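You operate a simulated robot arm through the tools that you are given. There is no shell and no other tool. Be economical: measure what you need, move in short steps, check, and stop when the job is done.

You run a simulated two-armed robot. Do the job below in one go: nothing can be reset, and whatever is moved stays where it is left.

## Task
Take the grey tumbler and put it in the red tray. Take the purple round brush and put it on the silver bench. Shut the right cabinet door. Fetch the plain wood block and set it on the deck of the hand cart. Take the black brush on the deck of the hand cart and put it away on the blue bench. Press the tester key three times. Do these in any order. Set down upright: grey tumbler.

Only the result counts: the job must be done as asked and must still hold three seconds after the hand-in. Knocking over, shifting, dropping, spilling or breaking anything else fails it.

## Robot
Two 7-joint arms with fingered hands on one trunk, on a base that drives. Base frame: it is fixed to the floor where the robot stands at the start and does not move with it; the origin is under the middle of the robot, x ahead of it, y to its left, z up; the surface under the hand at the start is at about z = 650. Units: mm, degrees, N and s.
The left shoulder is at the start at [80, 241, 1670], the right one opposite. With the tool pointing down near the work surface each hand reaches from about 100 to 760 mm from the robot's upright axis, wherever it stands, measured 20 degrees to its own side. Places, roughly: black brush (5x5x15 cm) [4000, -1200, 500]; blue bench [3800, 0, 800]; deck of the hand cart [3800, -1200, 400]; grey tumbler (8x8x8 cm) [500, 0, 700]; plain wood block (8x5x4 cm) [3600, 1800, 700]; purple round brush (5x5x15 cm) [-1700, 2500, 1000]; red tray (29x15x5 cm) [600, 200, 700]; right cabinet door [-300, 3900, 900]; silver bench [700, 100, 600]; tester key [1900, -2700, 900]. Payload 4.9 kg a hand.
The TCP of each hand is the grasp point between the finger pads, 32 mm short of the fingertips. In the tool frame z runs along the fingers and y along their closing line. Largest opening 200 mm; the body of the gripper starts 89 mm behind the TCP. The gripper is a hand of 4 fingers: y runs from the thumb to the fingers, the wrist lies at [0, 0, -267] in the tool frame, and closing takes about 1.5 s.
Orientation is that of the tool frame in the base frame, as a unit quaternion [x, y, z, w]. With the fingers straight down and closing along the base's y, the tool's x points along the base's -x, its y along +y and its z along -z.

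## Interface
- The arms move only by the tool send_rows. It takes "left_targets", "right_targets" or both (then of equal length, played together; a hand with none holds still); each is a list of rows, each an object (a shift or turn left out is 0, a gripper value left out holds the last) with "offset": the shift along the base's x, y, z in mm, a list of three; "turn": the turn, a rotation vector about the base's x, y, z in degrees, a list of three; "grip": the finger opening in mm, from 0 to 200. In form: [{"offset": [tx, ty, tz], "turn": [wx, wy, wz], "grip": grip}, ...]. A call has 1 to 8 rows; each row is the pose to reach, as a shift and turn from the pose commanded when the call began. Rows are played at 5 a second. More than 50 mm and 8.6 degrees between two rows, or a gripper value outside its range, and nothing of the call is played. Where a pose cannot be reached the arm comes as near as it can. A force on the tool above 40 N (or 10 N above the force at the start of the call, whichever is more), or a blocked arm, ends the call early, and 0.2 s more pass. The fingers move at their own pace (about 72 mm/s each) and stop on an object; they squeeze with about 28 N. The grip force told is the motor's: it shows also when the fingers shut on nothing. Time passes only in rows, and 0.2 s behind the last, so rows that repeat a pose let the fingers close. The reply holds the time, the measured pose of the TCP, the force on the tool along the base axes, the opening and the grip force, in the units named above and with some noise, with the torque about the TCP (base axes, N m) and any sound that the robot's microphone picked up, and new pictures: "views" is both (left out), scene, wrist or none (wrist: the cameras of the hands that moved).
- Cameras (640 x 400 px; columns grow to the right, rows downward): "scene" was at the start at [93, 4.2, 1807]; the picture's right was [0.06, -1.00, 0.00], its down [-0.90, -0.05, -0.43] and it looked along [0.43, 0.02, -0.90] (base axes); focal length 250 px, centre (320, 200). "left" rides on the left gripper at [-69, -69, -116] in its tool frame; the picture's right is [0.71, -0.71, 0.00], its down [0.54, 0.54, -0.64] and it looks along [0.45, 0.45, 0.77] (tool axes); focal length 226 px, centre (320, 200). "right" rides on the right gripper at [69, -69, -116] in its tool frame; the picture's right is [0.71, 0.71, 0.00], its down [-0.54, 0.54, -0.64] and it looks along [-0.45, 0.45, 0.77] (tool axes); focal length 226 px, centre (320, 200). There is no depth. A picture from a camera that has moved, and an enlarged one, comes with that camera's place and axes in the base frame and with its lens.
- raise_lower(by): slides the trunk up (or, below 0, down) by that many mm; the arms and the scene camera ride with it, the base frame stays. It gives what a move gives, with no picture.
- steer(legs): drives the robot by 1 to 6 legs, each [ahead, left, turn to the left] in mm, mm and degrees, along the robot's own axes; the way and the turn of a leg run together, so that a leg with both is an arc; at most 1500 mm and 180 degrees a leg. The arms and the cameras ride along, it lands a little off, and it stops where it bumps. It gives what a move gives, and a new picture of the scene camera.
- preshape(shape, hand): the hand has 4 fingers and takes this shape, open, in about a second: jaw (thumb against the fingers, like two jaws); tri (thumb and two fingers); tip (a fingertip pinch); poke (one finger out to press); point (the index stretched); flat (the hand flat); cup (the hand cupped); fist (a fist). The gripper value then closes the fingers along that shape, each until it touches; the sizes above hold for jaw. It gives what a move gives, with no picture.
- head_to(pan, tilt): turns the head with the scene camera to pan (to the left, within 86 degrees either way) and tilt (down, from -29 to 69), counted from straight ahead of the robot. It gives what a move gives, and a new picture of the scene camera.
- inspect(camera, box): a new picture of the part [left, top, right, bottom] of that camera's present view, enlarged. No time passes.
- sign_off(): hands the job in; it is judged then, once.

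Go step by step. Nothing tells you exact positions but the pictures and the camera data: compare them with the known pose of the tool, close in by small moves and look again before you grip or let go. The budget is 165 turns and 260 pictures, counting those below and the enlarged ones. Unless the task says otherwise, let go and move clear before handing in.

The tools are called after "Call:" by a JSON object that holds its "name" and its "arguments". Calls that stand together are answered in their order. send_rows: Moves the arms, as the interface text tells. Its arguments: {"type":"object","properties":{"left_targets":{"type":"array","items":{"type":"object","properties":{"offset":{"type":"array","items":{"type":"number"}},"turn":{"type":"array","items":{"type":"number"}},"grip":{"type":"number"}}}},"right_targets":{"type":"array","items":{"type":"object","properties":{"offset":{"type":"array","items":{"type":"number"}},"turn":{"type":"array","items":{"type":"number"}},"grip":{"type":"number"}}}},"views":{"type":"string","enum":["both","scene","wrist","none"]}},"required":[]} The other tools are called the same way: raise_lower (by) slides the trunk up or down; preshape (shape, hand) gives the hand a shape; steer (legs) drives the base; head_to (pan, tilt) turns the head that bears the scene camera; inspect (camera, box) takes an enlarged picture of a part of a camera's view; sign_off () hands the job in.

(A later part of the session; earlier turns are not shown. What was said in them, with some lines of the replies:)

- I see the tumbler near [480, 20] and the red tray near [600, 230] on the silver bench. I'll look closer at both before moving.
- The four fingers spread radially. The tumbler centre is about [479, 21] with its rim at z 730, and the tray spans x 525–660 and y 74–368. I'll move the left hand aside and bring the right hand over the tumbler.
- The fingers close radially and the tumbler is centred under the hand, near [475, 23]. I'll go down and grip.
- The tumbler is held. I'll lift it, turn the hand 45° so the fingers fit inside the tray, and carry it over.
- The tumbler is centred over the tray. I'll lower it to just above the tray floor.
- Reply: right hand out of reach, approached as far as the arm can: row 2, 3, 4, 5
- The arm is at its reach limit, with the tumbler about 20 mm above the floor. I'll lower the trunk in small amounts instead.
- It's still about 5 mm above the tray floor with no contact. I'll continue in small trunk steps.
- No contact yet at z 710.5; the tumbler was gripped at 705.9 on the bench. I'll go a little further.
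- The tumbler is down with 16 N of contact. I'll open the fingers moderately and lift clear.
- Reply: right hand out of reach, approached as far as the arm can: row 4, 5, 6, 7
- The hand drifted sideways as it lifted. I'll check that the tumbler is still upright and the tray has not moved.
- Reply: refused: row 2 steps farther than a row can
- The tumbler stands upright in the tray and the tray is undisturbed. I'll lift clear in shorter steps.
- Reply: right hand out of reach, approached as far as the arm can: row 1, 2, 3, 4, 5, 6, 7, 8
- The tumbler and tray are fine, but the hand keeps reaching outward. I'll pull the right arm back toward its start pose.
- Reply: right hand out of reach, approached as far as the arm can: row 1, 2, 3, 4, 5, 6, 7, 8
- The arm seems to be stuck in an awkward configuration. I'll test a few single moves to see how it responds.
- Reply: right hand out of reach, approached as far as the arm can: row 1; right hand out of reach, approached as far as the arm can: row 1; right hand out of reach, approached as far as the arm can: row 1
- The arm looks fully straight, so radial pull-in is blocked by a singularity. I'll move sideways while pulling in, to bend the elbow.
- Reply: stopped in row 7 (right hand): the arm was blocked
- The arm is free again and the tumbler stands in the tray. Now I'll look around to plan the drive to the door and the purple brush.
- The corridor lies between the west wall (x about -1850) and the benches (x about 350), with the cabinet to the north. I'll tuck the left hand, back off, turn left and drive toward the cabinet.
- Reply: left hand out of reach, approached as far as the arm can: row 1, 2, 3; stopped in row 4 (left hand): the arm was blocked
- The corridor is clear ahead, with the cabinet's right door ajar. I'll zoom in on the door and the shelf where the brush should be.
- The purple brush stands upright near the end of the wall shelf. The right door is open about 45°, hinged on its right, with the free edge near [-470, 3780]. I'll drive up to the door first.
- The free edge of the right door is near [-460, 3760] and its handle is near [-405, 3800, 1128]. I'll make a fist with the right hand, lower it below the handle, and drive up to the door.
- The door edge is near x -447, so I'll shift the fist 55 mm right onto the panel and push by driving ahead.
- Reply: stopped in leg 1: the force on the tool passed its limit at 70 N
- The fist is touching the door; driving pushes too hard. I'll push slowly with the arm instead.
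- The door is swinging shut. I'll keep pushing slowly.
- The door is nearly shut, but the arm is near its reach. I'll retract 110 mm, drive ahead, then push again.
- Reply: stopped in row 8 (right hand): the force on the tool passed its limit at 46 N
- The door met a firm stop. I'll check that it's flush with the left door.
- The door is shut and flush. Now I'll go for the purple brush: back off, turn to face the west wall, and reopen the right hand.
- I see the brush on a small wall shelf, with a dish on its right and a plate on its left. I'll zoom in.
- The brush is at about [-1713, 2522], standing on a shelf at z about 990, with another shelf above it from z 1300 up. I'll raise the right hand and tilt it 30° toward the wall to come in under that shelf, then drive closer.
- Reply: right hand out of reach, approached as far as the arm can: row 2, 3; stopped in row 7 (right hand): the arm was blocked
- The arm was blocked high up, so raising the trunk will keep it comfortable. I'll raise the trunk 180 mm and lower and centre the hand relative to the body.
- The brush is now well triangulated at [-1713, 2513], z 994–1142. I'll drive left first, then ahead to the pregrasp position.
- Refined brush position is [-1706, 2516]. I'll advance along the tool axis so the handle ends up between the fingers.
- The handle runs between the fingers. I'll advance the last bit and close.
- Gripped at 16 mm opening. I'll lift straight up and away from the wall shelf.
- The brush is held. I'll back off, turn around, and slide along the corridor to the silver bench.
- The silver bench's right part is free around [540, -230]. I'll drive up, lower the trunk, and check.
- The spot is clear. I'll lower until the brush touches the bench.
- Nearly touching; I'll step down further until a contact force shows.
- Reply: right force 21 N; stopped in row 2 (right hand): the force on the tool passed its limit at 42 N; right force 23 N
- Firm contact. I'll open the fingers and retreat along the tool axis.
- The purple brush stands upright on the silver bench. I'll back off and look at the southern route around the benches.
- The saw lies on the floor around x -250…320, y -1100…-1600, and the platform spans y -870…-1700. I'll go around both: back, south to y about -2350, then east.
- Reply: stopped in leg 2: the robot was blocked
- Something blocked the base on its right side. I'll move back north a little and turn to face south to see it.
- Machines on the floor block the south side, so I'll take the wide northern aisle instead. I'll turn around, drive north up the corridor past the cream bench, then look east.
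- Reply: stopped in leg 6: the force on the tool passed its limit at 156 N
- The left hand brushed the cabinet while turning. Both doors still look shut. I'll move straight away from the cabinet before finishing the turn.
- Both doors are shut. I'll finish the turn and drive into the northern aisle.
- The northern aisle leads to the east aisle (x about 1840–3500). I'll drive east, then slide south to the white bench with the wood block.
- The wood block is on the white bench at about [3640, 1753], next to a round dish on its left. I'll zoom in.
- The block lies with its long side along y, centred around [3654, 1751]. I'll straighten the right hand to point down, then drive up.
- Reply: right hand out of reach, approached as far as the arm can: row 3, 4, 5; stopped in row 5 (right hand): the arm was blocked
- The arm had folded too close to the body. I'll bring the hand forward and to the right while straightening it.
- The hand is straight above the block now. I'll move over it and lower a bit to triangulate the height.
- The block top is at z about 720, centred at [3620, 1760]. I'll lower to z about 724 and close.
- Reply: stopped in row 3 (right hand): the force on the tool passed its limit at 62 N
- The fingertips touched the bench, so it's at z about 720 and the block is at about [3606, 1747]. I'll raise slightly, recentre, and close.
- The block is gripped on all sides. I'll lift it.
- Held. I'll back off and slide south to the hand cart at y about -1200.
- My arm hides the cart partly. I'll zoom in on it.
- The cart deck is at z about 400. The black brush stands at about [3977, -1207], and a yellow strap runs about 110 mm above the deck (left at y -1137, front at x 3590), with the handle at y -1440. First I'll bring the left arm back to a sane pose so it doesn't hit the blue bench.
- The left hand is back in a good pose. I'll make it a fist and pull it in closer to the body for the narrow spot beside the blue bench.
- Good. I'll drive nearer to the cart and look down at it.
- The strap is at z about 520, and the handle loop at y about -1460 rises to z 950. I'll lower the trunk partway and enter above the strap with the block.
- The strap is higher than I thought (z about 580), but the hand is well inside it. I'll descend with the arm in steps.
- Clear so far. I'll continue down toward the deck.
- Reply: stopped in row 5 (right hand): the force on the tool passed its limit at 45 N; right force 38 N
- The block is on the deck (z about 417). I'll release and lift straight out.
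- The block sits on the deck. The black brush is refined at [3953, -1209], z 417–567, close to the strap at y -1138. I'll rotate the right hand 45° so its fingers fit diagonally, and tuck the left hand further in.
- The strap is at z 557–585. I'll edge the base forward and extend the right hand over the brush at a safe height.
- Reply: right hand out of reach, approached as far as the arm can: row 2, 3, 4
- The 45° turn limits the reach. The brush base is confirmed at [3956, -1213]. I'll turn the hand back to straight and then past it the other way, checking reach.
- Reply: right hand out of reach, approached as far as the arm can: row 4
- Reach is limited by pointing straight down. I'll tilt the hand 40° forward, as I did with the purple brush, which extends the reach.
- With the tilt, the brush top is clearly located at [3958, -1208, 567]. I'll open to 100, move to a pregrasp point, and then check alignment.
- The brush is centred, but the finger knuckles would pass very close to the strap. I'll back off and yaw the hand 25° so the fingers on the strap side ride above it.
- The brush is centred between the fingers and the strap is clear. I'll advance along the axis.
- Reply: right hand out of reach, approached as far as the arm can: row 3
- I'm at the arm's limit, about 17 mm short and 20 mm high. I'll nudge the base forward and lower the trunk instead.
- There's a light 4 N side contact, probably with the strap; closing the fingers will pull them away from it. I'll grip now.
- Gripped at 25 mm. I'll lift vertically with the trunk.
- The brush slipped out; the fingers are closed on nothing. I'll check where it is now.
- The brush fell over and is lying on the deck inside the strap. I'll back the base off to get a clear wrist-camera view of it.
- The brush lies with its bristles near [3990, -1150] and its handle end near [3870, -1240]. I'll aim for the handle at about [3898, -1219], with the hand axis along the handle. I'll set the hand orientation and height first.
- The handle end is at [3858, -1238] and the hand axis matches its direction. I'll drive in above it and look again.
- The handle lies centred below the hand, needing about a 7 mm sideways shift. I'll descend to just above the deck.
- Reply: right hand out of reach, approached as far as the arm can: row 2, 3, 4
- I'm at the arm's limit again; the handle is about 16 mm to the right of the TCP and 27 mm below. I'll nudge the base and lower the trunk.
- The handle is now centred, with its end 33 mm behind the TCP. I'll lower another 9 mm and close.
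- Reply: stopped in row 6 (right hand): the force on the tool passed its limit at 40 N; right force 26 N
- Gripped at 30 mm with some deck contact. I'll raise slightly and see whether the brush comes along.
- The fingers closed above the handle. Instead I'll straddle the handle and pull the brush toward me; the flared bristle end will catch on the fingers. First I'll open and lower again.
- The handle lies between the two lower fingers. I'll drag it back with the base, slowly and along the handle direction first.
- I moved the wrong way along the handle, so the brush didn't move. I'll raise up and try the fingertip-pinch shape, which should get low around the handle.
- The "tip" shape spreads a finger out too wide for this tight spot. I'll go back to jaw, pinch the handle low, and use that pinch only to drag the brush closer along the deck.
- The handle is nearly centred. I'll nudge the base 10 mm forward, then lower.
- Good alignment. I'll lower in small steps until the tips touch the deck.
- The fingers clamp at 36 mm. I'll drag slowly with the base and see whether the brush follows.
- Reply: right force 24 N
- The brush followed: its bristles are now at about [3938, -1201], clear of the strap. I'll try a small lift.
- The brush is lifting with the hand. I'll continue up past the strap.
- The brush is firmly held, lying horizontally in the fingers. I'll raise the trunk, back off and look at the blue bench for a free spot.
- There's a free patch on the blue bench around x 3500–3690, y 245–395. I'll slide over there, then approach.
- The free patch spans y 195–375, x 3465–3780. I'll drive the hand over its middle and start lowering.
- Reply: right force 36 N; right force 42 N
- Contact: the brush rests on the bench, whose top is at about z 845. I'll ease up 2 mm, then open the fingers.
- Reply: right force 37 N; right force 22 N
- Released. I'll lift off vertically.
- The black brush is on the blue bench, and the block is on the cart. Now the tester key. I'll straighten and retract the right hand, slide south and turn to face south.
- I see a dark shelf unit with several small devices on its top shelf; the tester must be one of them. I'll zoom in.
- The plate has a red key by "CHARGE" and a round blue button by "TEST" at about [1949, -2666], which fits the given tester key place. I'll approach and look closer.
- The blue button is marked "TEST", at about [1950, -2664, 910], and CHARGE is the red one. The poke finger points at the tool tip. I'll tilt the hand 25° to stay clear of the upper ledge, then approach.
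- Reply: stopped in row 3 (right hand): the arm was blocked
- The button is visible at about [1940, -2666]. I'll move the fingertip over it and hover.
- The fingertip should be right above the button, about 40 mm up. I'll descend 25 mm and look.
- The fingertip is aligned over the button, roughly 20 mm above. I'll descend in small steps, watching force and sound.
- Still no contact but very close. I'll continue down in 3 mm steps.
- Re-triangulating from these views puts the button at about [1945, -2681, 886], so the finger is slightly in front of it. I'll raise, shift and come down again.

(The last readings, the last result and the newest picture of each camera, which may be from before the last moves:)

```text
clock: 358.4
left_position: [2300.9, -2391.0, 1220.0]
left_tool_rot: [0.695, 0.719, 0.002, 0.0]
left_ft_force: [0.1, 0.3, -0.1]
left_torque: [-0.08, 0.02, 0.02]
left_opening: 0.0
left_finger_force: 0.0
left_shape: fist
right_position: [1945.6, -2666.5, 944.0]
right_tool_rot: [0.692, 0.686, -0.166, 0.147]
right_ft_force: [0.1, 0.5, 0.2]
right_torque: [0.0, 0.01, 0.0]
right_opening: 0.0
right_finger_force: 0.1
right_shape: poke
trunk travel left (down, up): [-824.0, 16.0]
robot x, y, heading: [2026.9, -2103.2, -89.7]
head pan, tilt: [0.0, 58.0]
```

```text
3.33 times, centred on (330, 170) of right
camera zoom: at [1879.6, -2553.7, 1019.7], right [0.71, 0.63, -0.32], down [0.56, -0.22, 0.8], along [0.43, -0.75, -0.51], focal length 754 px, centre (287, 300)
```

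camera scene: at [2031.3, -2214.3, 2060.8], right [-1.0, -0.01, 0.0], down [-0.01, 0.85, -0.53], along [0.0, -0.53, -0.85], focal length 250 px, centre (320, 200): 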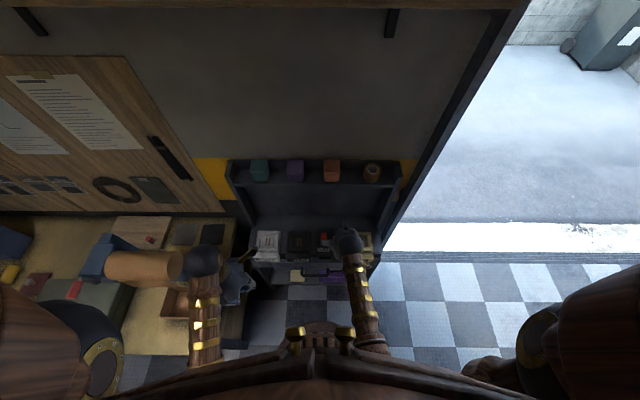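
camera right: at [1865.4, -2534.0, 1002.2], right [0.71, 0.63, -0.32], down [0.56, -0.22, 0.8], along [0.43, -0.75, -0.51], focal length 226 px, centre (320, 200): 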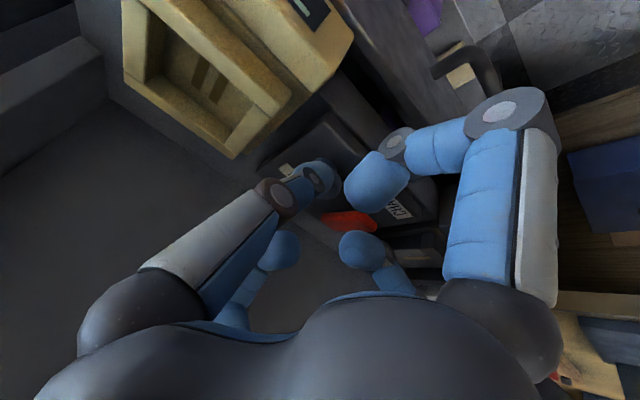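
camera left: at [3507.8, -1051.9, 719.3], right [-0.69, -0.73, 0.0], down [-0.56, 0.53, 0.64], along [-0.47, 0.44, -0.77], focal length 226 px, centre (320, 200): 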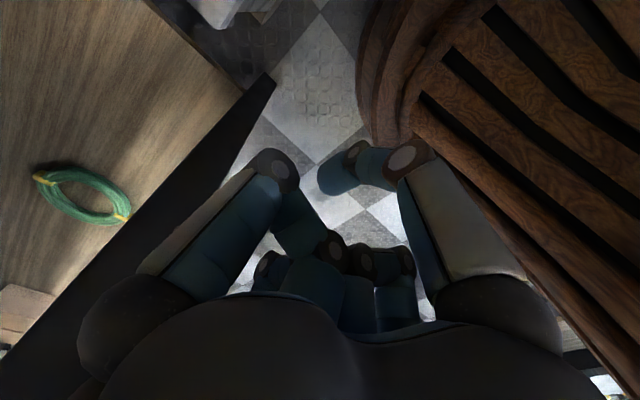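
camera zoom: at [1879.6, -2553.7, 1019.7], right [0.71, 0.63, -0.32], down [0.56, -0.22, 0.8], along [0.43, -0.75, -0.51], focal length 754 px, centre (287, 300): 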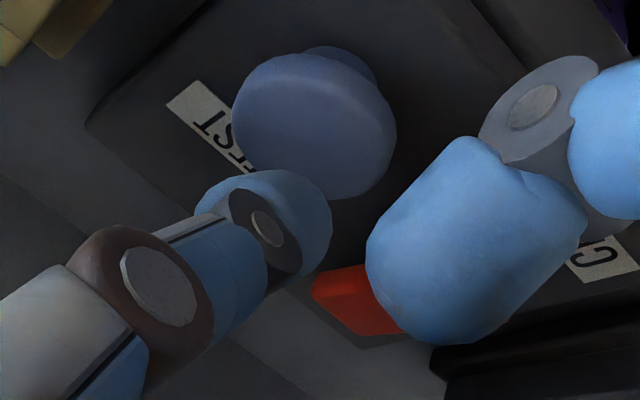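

Now the fingertip is right above the button head at [1942, -2682, 886]. I'll descend until contact.

Call:
{"name": "send_rows", "arguments": {"right_targets": [{"offset": [-2, -1, -8]}, {"offset": [-2, -1, -14]}, {"offset": [-2, -1, -18]}, {"offset": [-2, -1, -21]}], "views": "none"}}

Call:
{"name": "send_rows", "arguments": {"right_targets": [{"offset": [0, 0, -2]}, {"offset": [0, 0, -4]}], "views": "none"}}

Call:
{"name": "inspect", "arguments": {"camera": "right", "box": [260, 110, 400, 230]}}

```text
clock: 359.4
left_position: [2300.3, -2390.6, 1220.8]
left_tool_rot: [0.696, 0.718, 0.002, 0.0]
left_ft_force: [0.1, -0.1, -0.1]
left_torque: [0.06, 0.02, -0.01]
left_opening: 0.0
left_finger_force: 0.1
left_shape: fist
right_position: [1941.9, -2667.7, 921.0]
right_tool_rot: [0.693, 0.686, -0.165, 0.147]
right_ft_force: [-0.2, 0.3, 2.5]
right_torque: [0.03, 0.01, -0.03]
right_opening: 0.0
right_finger_force: 0.2
right_shape: poke
trunk travel left (down, up): [-824.0, 16.0]
robot x, y, heading: [2025.2, -2106.6, -89.4]
head pan, tilt: [0.0, 58.0]
```

```text
clock: 360.0
left_position: [2301.0, -2391.9, 1219.6]
left_tool_rot: [0.695, 0.719, 0.001, 0.0]
left_ft_force: [0.4, -0.3, -0.2]
left_torque: [-0.01, -0.03, 0.0]
left_opening: 0.0
left_finger_force: 0.0
left_shape: fist
right_position: [1941.0, -2667.6, 918.5]
right_tool_rot: [0.693, 0.686, -0.165, 0.148]
right_ft_force: [-0.4, -0.3, 2.6]
right_torque: [0.0, 0.01, 0.01]
right_opening: 0.0
right_finger_force: 0.0
right_shape: poke
trunk travel left (down, up): [-824.0, 16.0]
robot x, y, heading: [2025.6, -2107.6, -89.5]
head pan, tilt: [0.0, 58.0]
heard: click
```

```text
3.33 times, centred on (330, 170) of right
camera zoom: at [1876.5, -2554.8, 994.0], right [0.71, 0.63, -0.32], down [0.56, -0.22, 0.8], along [0.43, -0.75, -0.5], focal length 754 px, centre (287, 300)
```

zoom: 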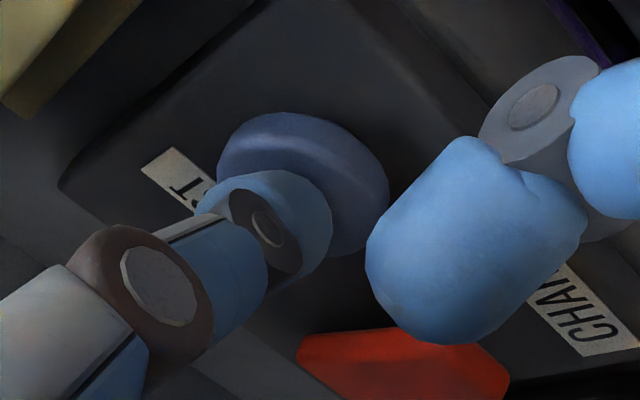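

A click was heard: press one. I'll lift and press again, one press per call so I can count.

Call:
{"name": "send_rows", "arguments": {"right_targets": [{"offset": [0, 0, 6]}, {"offset": [0, 0, 12]}, {"offset": [0, 0, 12]}], "views": "none"}}

Call:
{"name": "send_rows", "arguments": {"right_targets": [{"offset": [0, 0, -6]}, {"offset": [0, 0, -10]}, {"offset": [0, 0, -12]}], "views": "none"}}

```text
clock: 360.8
left_position: [2300.5, -2390.9, 1219.9]
left_tool_rot: [0.696, 0.718, 0.001, 0.0]
left_ft_force: [0.1, 0.3, -1.1]
left_torque: [0.01, 0.02, -0.04]
left_opening: 0.2
left_finger_force: 0.1
left_shape: fist
right_position: [1942.1, -2667.9, 928.6]
right_tool_rot: [0.693, 0.686, -0.166, 0.147]
right_ft_force: [-0.4, -0.2, 0.5]
right_torque: [0.02, 0.0, -0.01]
right_opening: 0.0
right_finger_force: 0.0
right_shape: poke
trunk travel left (down, up): [-824.0, 16.0]
robot x, y, heading: [2024.4, -2102.6, -89.6]
head pan, tilt: [0.0, 58.0]
```

```text
clock: 361.6
left_position: [2300.7, -2391.4, 1221.4]
left_tool_rot: [0.696, 0.719, 0.001, 0.0]
left_ft_force: [0.3, -0.4, -0.2]
left_torque: [-0.02, 0.04, 0.0]
left_opening: 0.3
left_finger_force: 0.0
left_shape: fist
right_position: [1942.4, -2668.6, 917.7]
right_tool_rot: [0.693, 0.686, -0.165, 0.147]
right_ft_force: [-0.7, 1.1, 2.9]
right_torque: [-0.03, 0.03, -0.02]
right_opening: 0.0
right_finger_force: 0.1
right_shape: poke
trunk travel left (down, up): [-824.0, 16.0]
robot x, y, heading: [2026.0, -2105.8, -89.6]
head pan, tilt: [0.0, 58.0]
heard: click
```

Second click heard. I'll lift and press a third time.

Call:
{"name": "send_rows", "arguments": {"right_targets": [{"offset": [0, 0, 6]}, {"offset": [0, 0, 12]}, {"offset": [0, 0, 12]}], "views": "none"}}

Call:
{"name": "send_rows", "arguments": {"right_targets": [{"offset": [0, 0, -6]}, {"offset": [0, 0, -10]}, {"offset": [0, 0, -12]}], "views": "none"}}

```text
clock: 362.4
left_position: [2301.8, -2390.9, 1220.6]
left_tool_rot: [0.695, 0.719, 0.0, -0.001]
left_ft_force: [-0.1, -0.3, 1.3]
left_torque: [0.01, 0.0, -0.03]
left_opening: 0.0
left_finger_force: 0.1
left_shape: fist
right_position: [1943.1, -2668.3, 928.6]
right_tool_rot: [0.693, 0.686, -0.166, 0.147]
right_ft_force: [0.5, 0.2, 0.3]
right_torque: [-0.02, 0.0, 0.0]
right_opening: 0.0
right_finger_force: 0.0
right_shape: poke
trunk travel left (down, up): [-824.0, 16.0]
robot x, y, heading: [2027.9, -2101.3, -89.7]
head pan, tilt: [0.0, 58.0]
```

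```text
clock: 363.2
left_position: [2300.9, -2391.7, 1220.6]
left_tool_rot: [0.695, 0.719, 0.001, 0.0]
left_ft_force: [0.1, 0.4, -0.8]
left_torque: [-0.03, 0.02, -0.03]
left_opening: 0.0
left_finger_force: 0.0
left_shape: fist
right_position: [1942.8, -2668.4, 917.3]
right_tool_rot: [0.692, 0.687, -0.166, 0.148]
right_ft_force: [0.1, 1.2, 2.5]
right_torque: [0.02, -0.03, 0.01]
right_opening: 0.1
right_finger_force: 0.0
right_shape: poke
trunk travel left (down, up): [-824.0, 16.0]
robot x, y, heading: [2027.0, -2106.7, -89.7]
head pan, tilt: [0.0, 58.0]
heard: click
```

Third click heard. I'll lift clear, back away, and take a last look across the room.

Call:
{"name": "send_rows", "arguments": {"right_targets": [{"offset": [0, 0, 15]}, {"offset": [0, 0, 50]}, {"offset": [0, 10, 95]}], "views": "none"}}

Call:
{"name": "steer", "arguments": {"legs": [[-320, 0, 0]]}}

Call:
{"name": "head_to", "arguments": {"pan": 60, "tilt": 25}}

Call:
{"name": "inspect", "arguments": {"camera": "scene", "box": [0, 150, 400, 400]}}

```text
clock: 364.0
left_position: [2300.4, -2389.7, 1221.0]
left_tool_rot: [0.695, 0.719, 0.0, 0.0]
left_ft_force: [0.1, -0.4, -0.1]
left_torque: [0.01, 0.01, 0.01]
left_opening: 0.0
left_finger_force: 0.1
left_shape: fist
right_position: [1944.0, -2657.6, 1011.9]
right_tool_rot: [0.693, 0.686, -0.165, 0.147]
right_ft_force: [-1.1, 0.3, 0.5]
right_torque: [0.0, 0.01, 0.0]
right_opening: 0.0
right_finger_force: 0.0
right_shape: poke
trunk travel left (down, up): [-824.0, 16.0]
robot x, y, heading: [2024.5, -2105.5, -89.4]
head pan, tilt: [0.0, 58.0]
```

```text
clock: 366.1
left_position: [2297.7, -2079.1, 1219.9]
left_tool_rot: [0.695, 0.719, 0.002, -0.001]
left_ft_force: [-0.6, -1.0, 0.2]
left_torque: [0.03, 0.01, 0.01]
left_opening: 0.0
left_finger_force: 0.0
left_shape: fist
right_position: [1941.3, -2345.7, 1010.3]
right_tool_rot: [0.693, 0.687, -0.165, 0.147]
right_ft_force: [0.1, -1.0, 0.7]
right_torque: [0.04, -0.02, 0.0]
right_opening: 0.0
right_finger_force: 0.0
right_shape: poke
trunk travel left (down, up): [-824.0, 16.0]
robot x, y, heading: [2028.4, -1791.9, -89.5]
head pan, tilt: [0.0, 58.0]
camera scene: at [2027.0, -1893.0, 2061.0], right [-1.0, -0.01, 0.0], down [-0.01, 0.85, -0.53], along [0.0, -0.53, -0.85], focal length 250 px, centre (320, 200)
```

scene: 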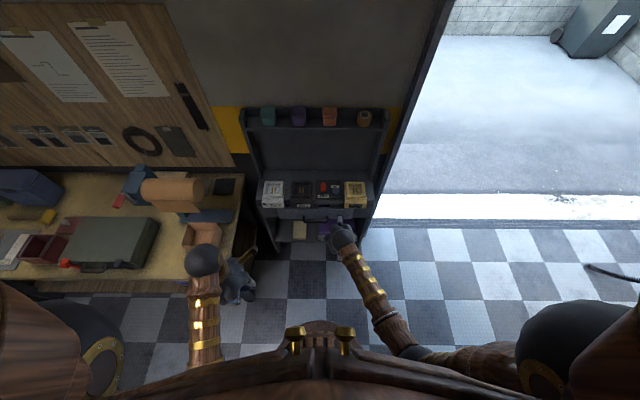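

```text
clock: 367.4
left_position: [2297.6, -2076.2, 1219.1]
left_tool_rot: [0.695, 0.719, 0.001, 0.0]
left_ft_force: [0.0, 1.6, -0.4]
left_torque: [-0.01, -0.03, 0.01]
left_opening: 0.0
left_finger_force: 0.1
left_shape: fist
right_position: [1942.2, -2344.0, 1010.4]
right_tool_rot: [0.693, 0.686, -0.165, 0.147]
right_ft_force: [0.3, -0.9, 0.0]
right_torque: [0.01, -0.01, -0.03]
right_opening: 0.0
right_finger_force: 0.0
right_shape: poke
trunk travel left (down, up): [-824.0, 16.0]
robot x, y, heading: [2028.6, -1789.0, -89.4]
head pan, tilt: [60.0, 25.0]
camera scene: at [2106.5, -1866.8, 2108.8], right [-0.49, -0.87, 0.0], down [-0.37, 0.21, -0.91], along [0.79, -0.45, -0.42], focal length 250 px, centre (320, 200)
```

scene: 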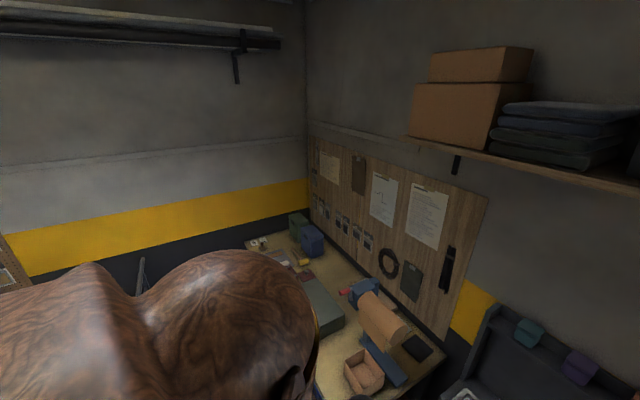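

```text
1.60 times, centred on (200, 275) of scene
camera zoom: at [2106.5, -1866.8, 2108.8], right [-0.49, -0.87, 0.0], down [-0.37, 0.21, -0.91], along [0.79, -0.45, -0.42], focal length 400 px, centre (512, 80)
```

zoom: 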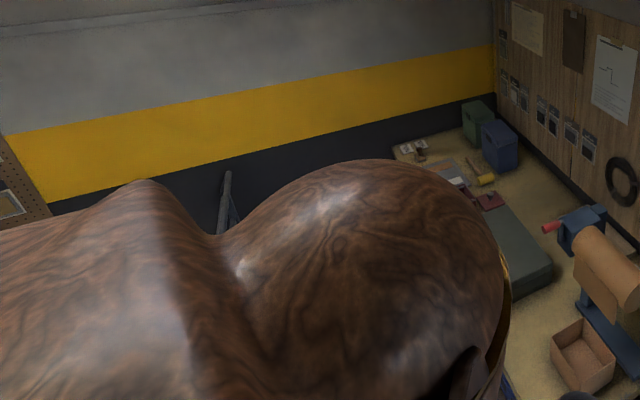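

All six jobs were seen done: tumbler in the tray, purple brush on the silver bench, door shut, block on the cart deck, black brush on the blue bench, and three clicks heard. Both hands are clear, so I'm handing in.

Call:
{"name": "sign_off", "arguments": {}}

```text
The job is handed in.
```

I did all six tasks and handed the job in; the hand-in gave no verdict. When last seen:

- **Grey tumbler:** standing upright in the red tray.
- **Purple brush:** standing on the silver bench.
- **Right cabinet door:** shut and flush. My left hand hit the cabinet once afterwards, and both doors stayed shut.
- **Wood block:** on the cart deck.
- **Black brush:** lying on the blue bench. It slipped from my grip on the cart and fell over before I picked it up again.
- **Tester key:** pressed three times, with three clicks heard. I took the blue button marked "TEST" as the key.

Two contacts could count against the job:
- **Floor machine:** the base was stopped against something by the machines on the floor near the garage door. I did not see anything move, but I did not check it again.
- **Cart strap:** the hand may have lightly brushed the yellow strap around the cart deck.
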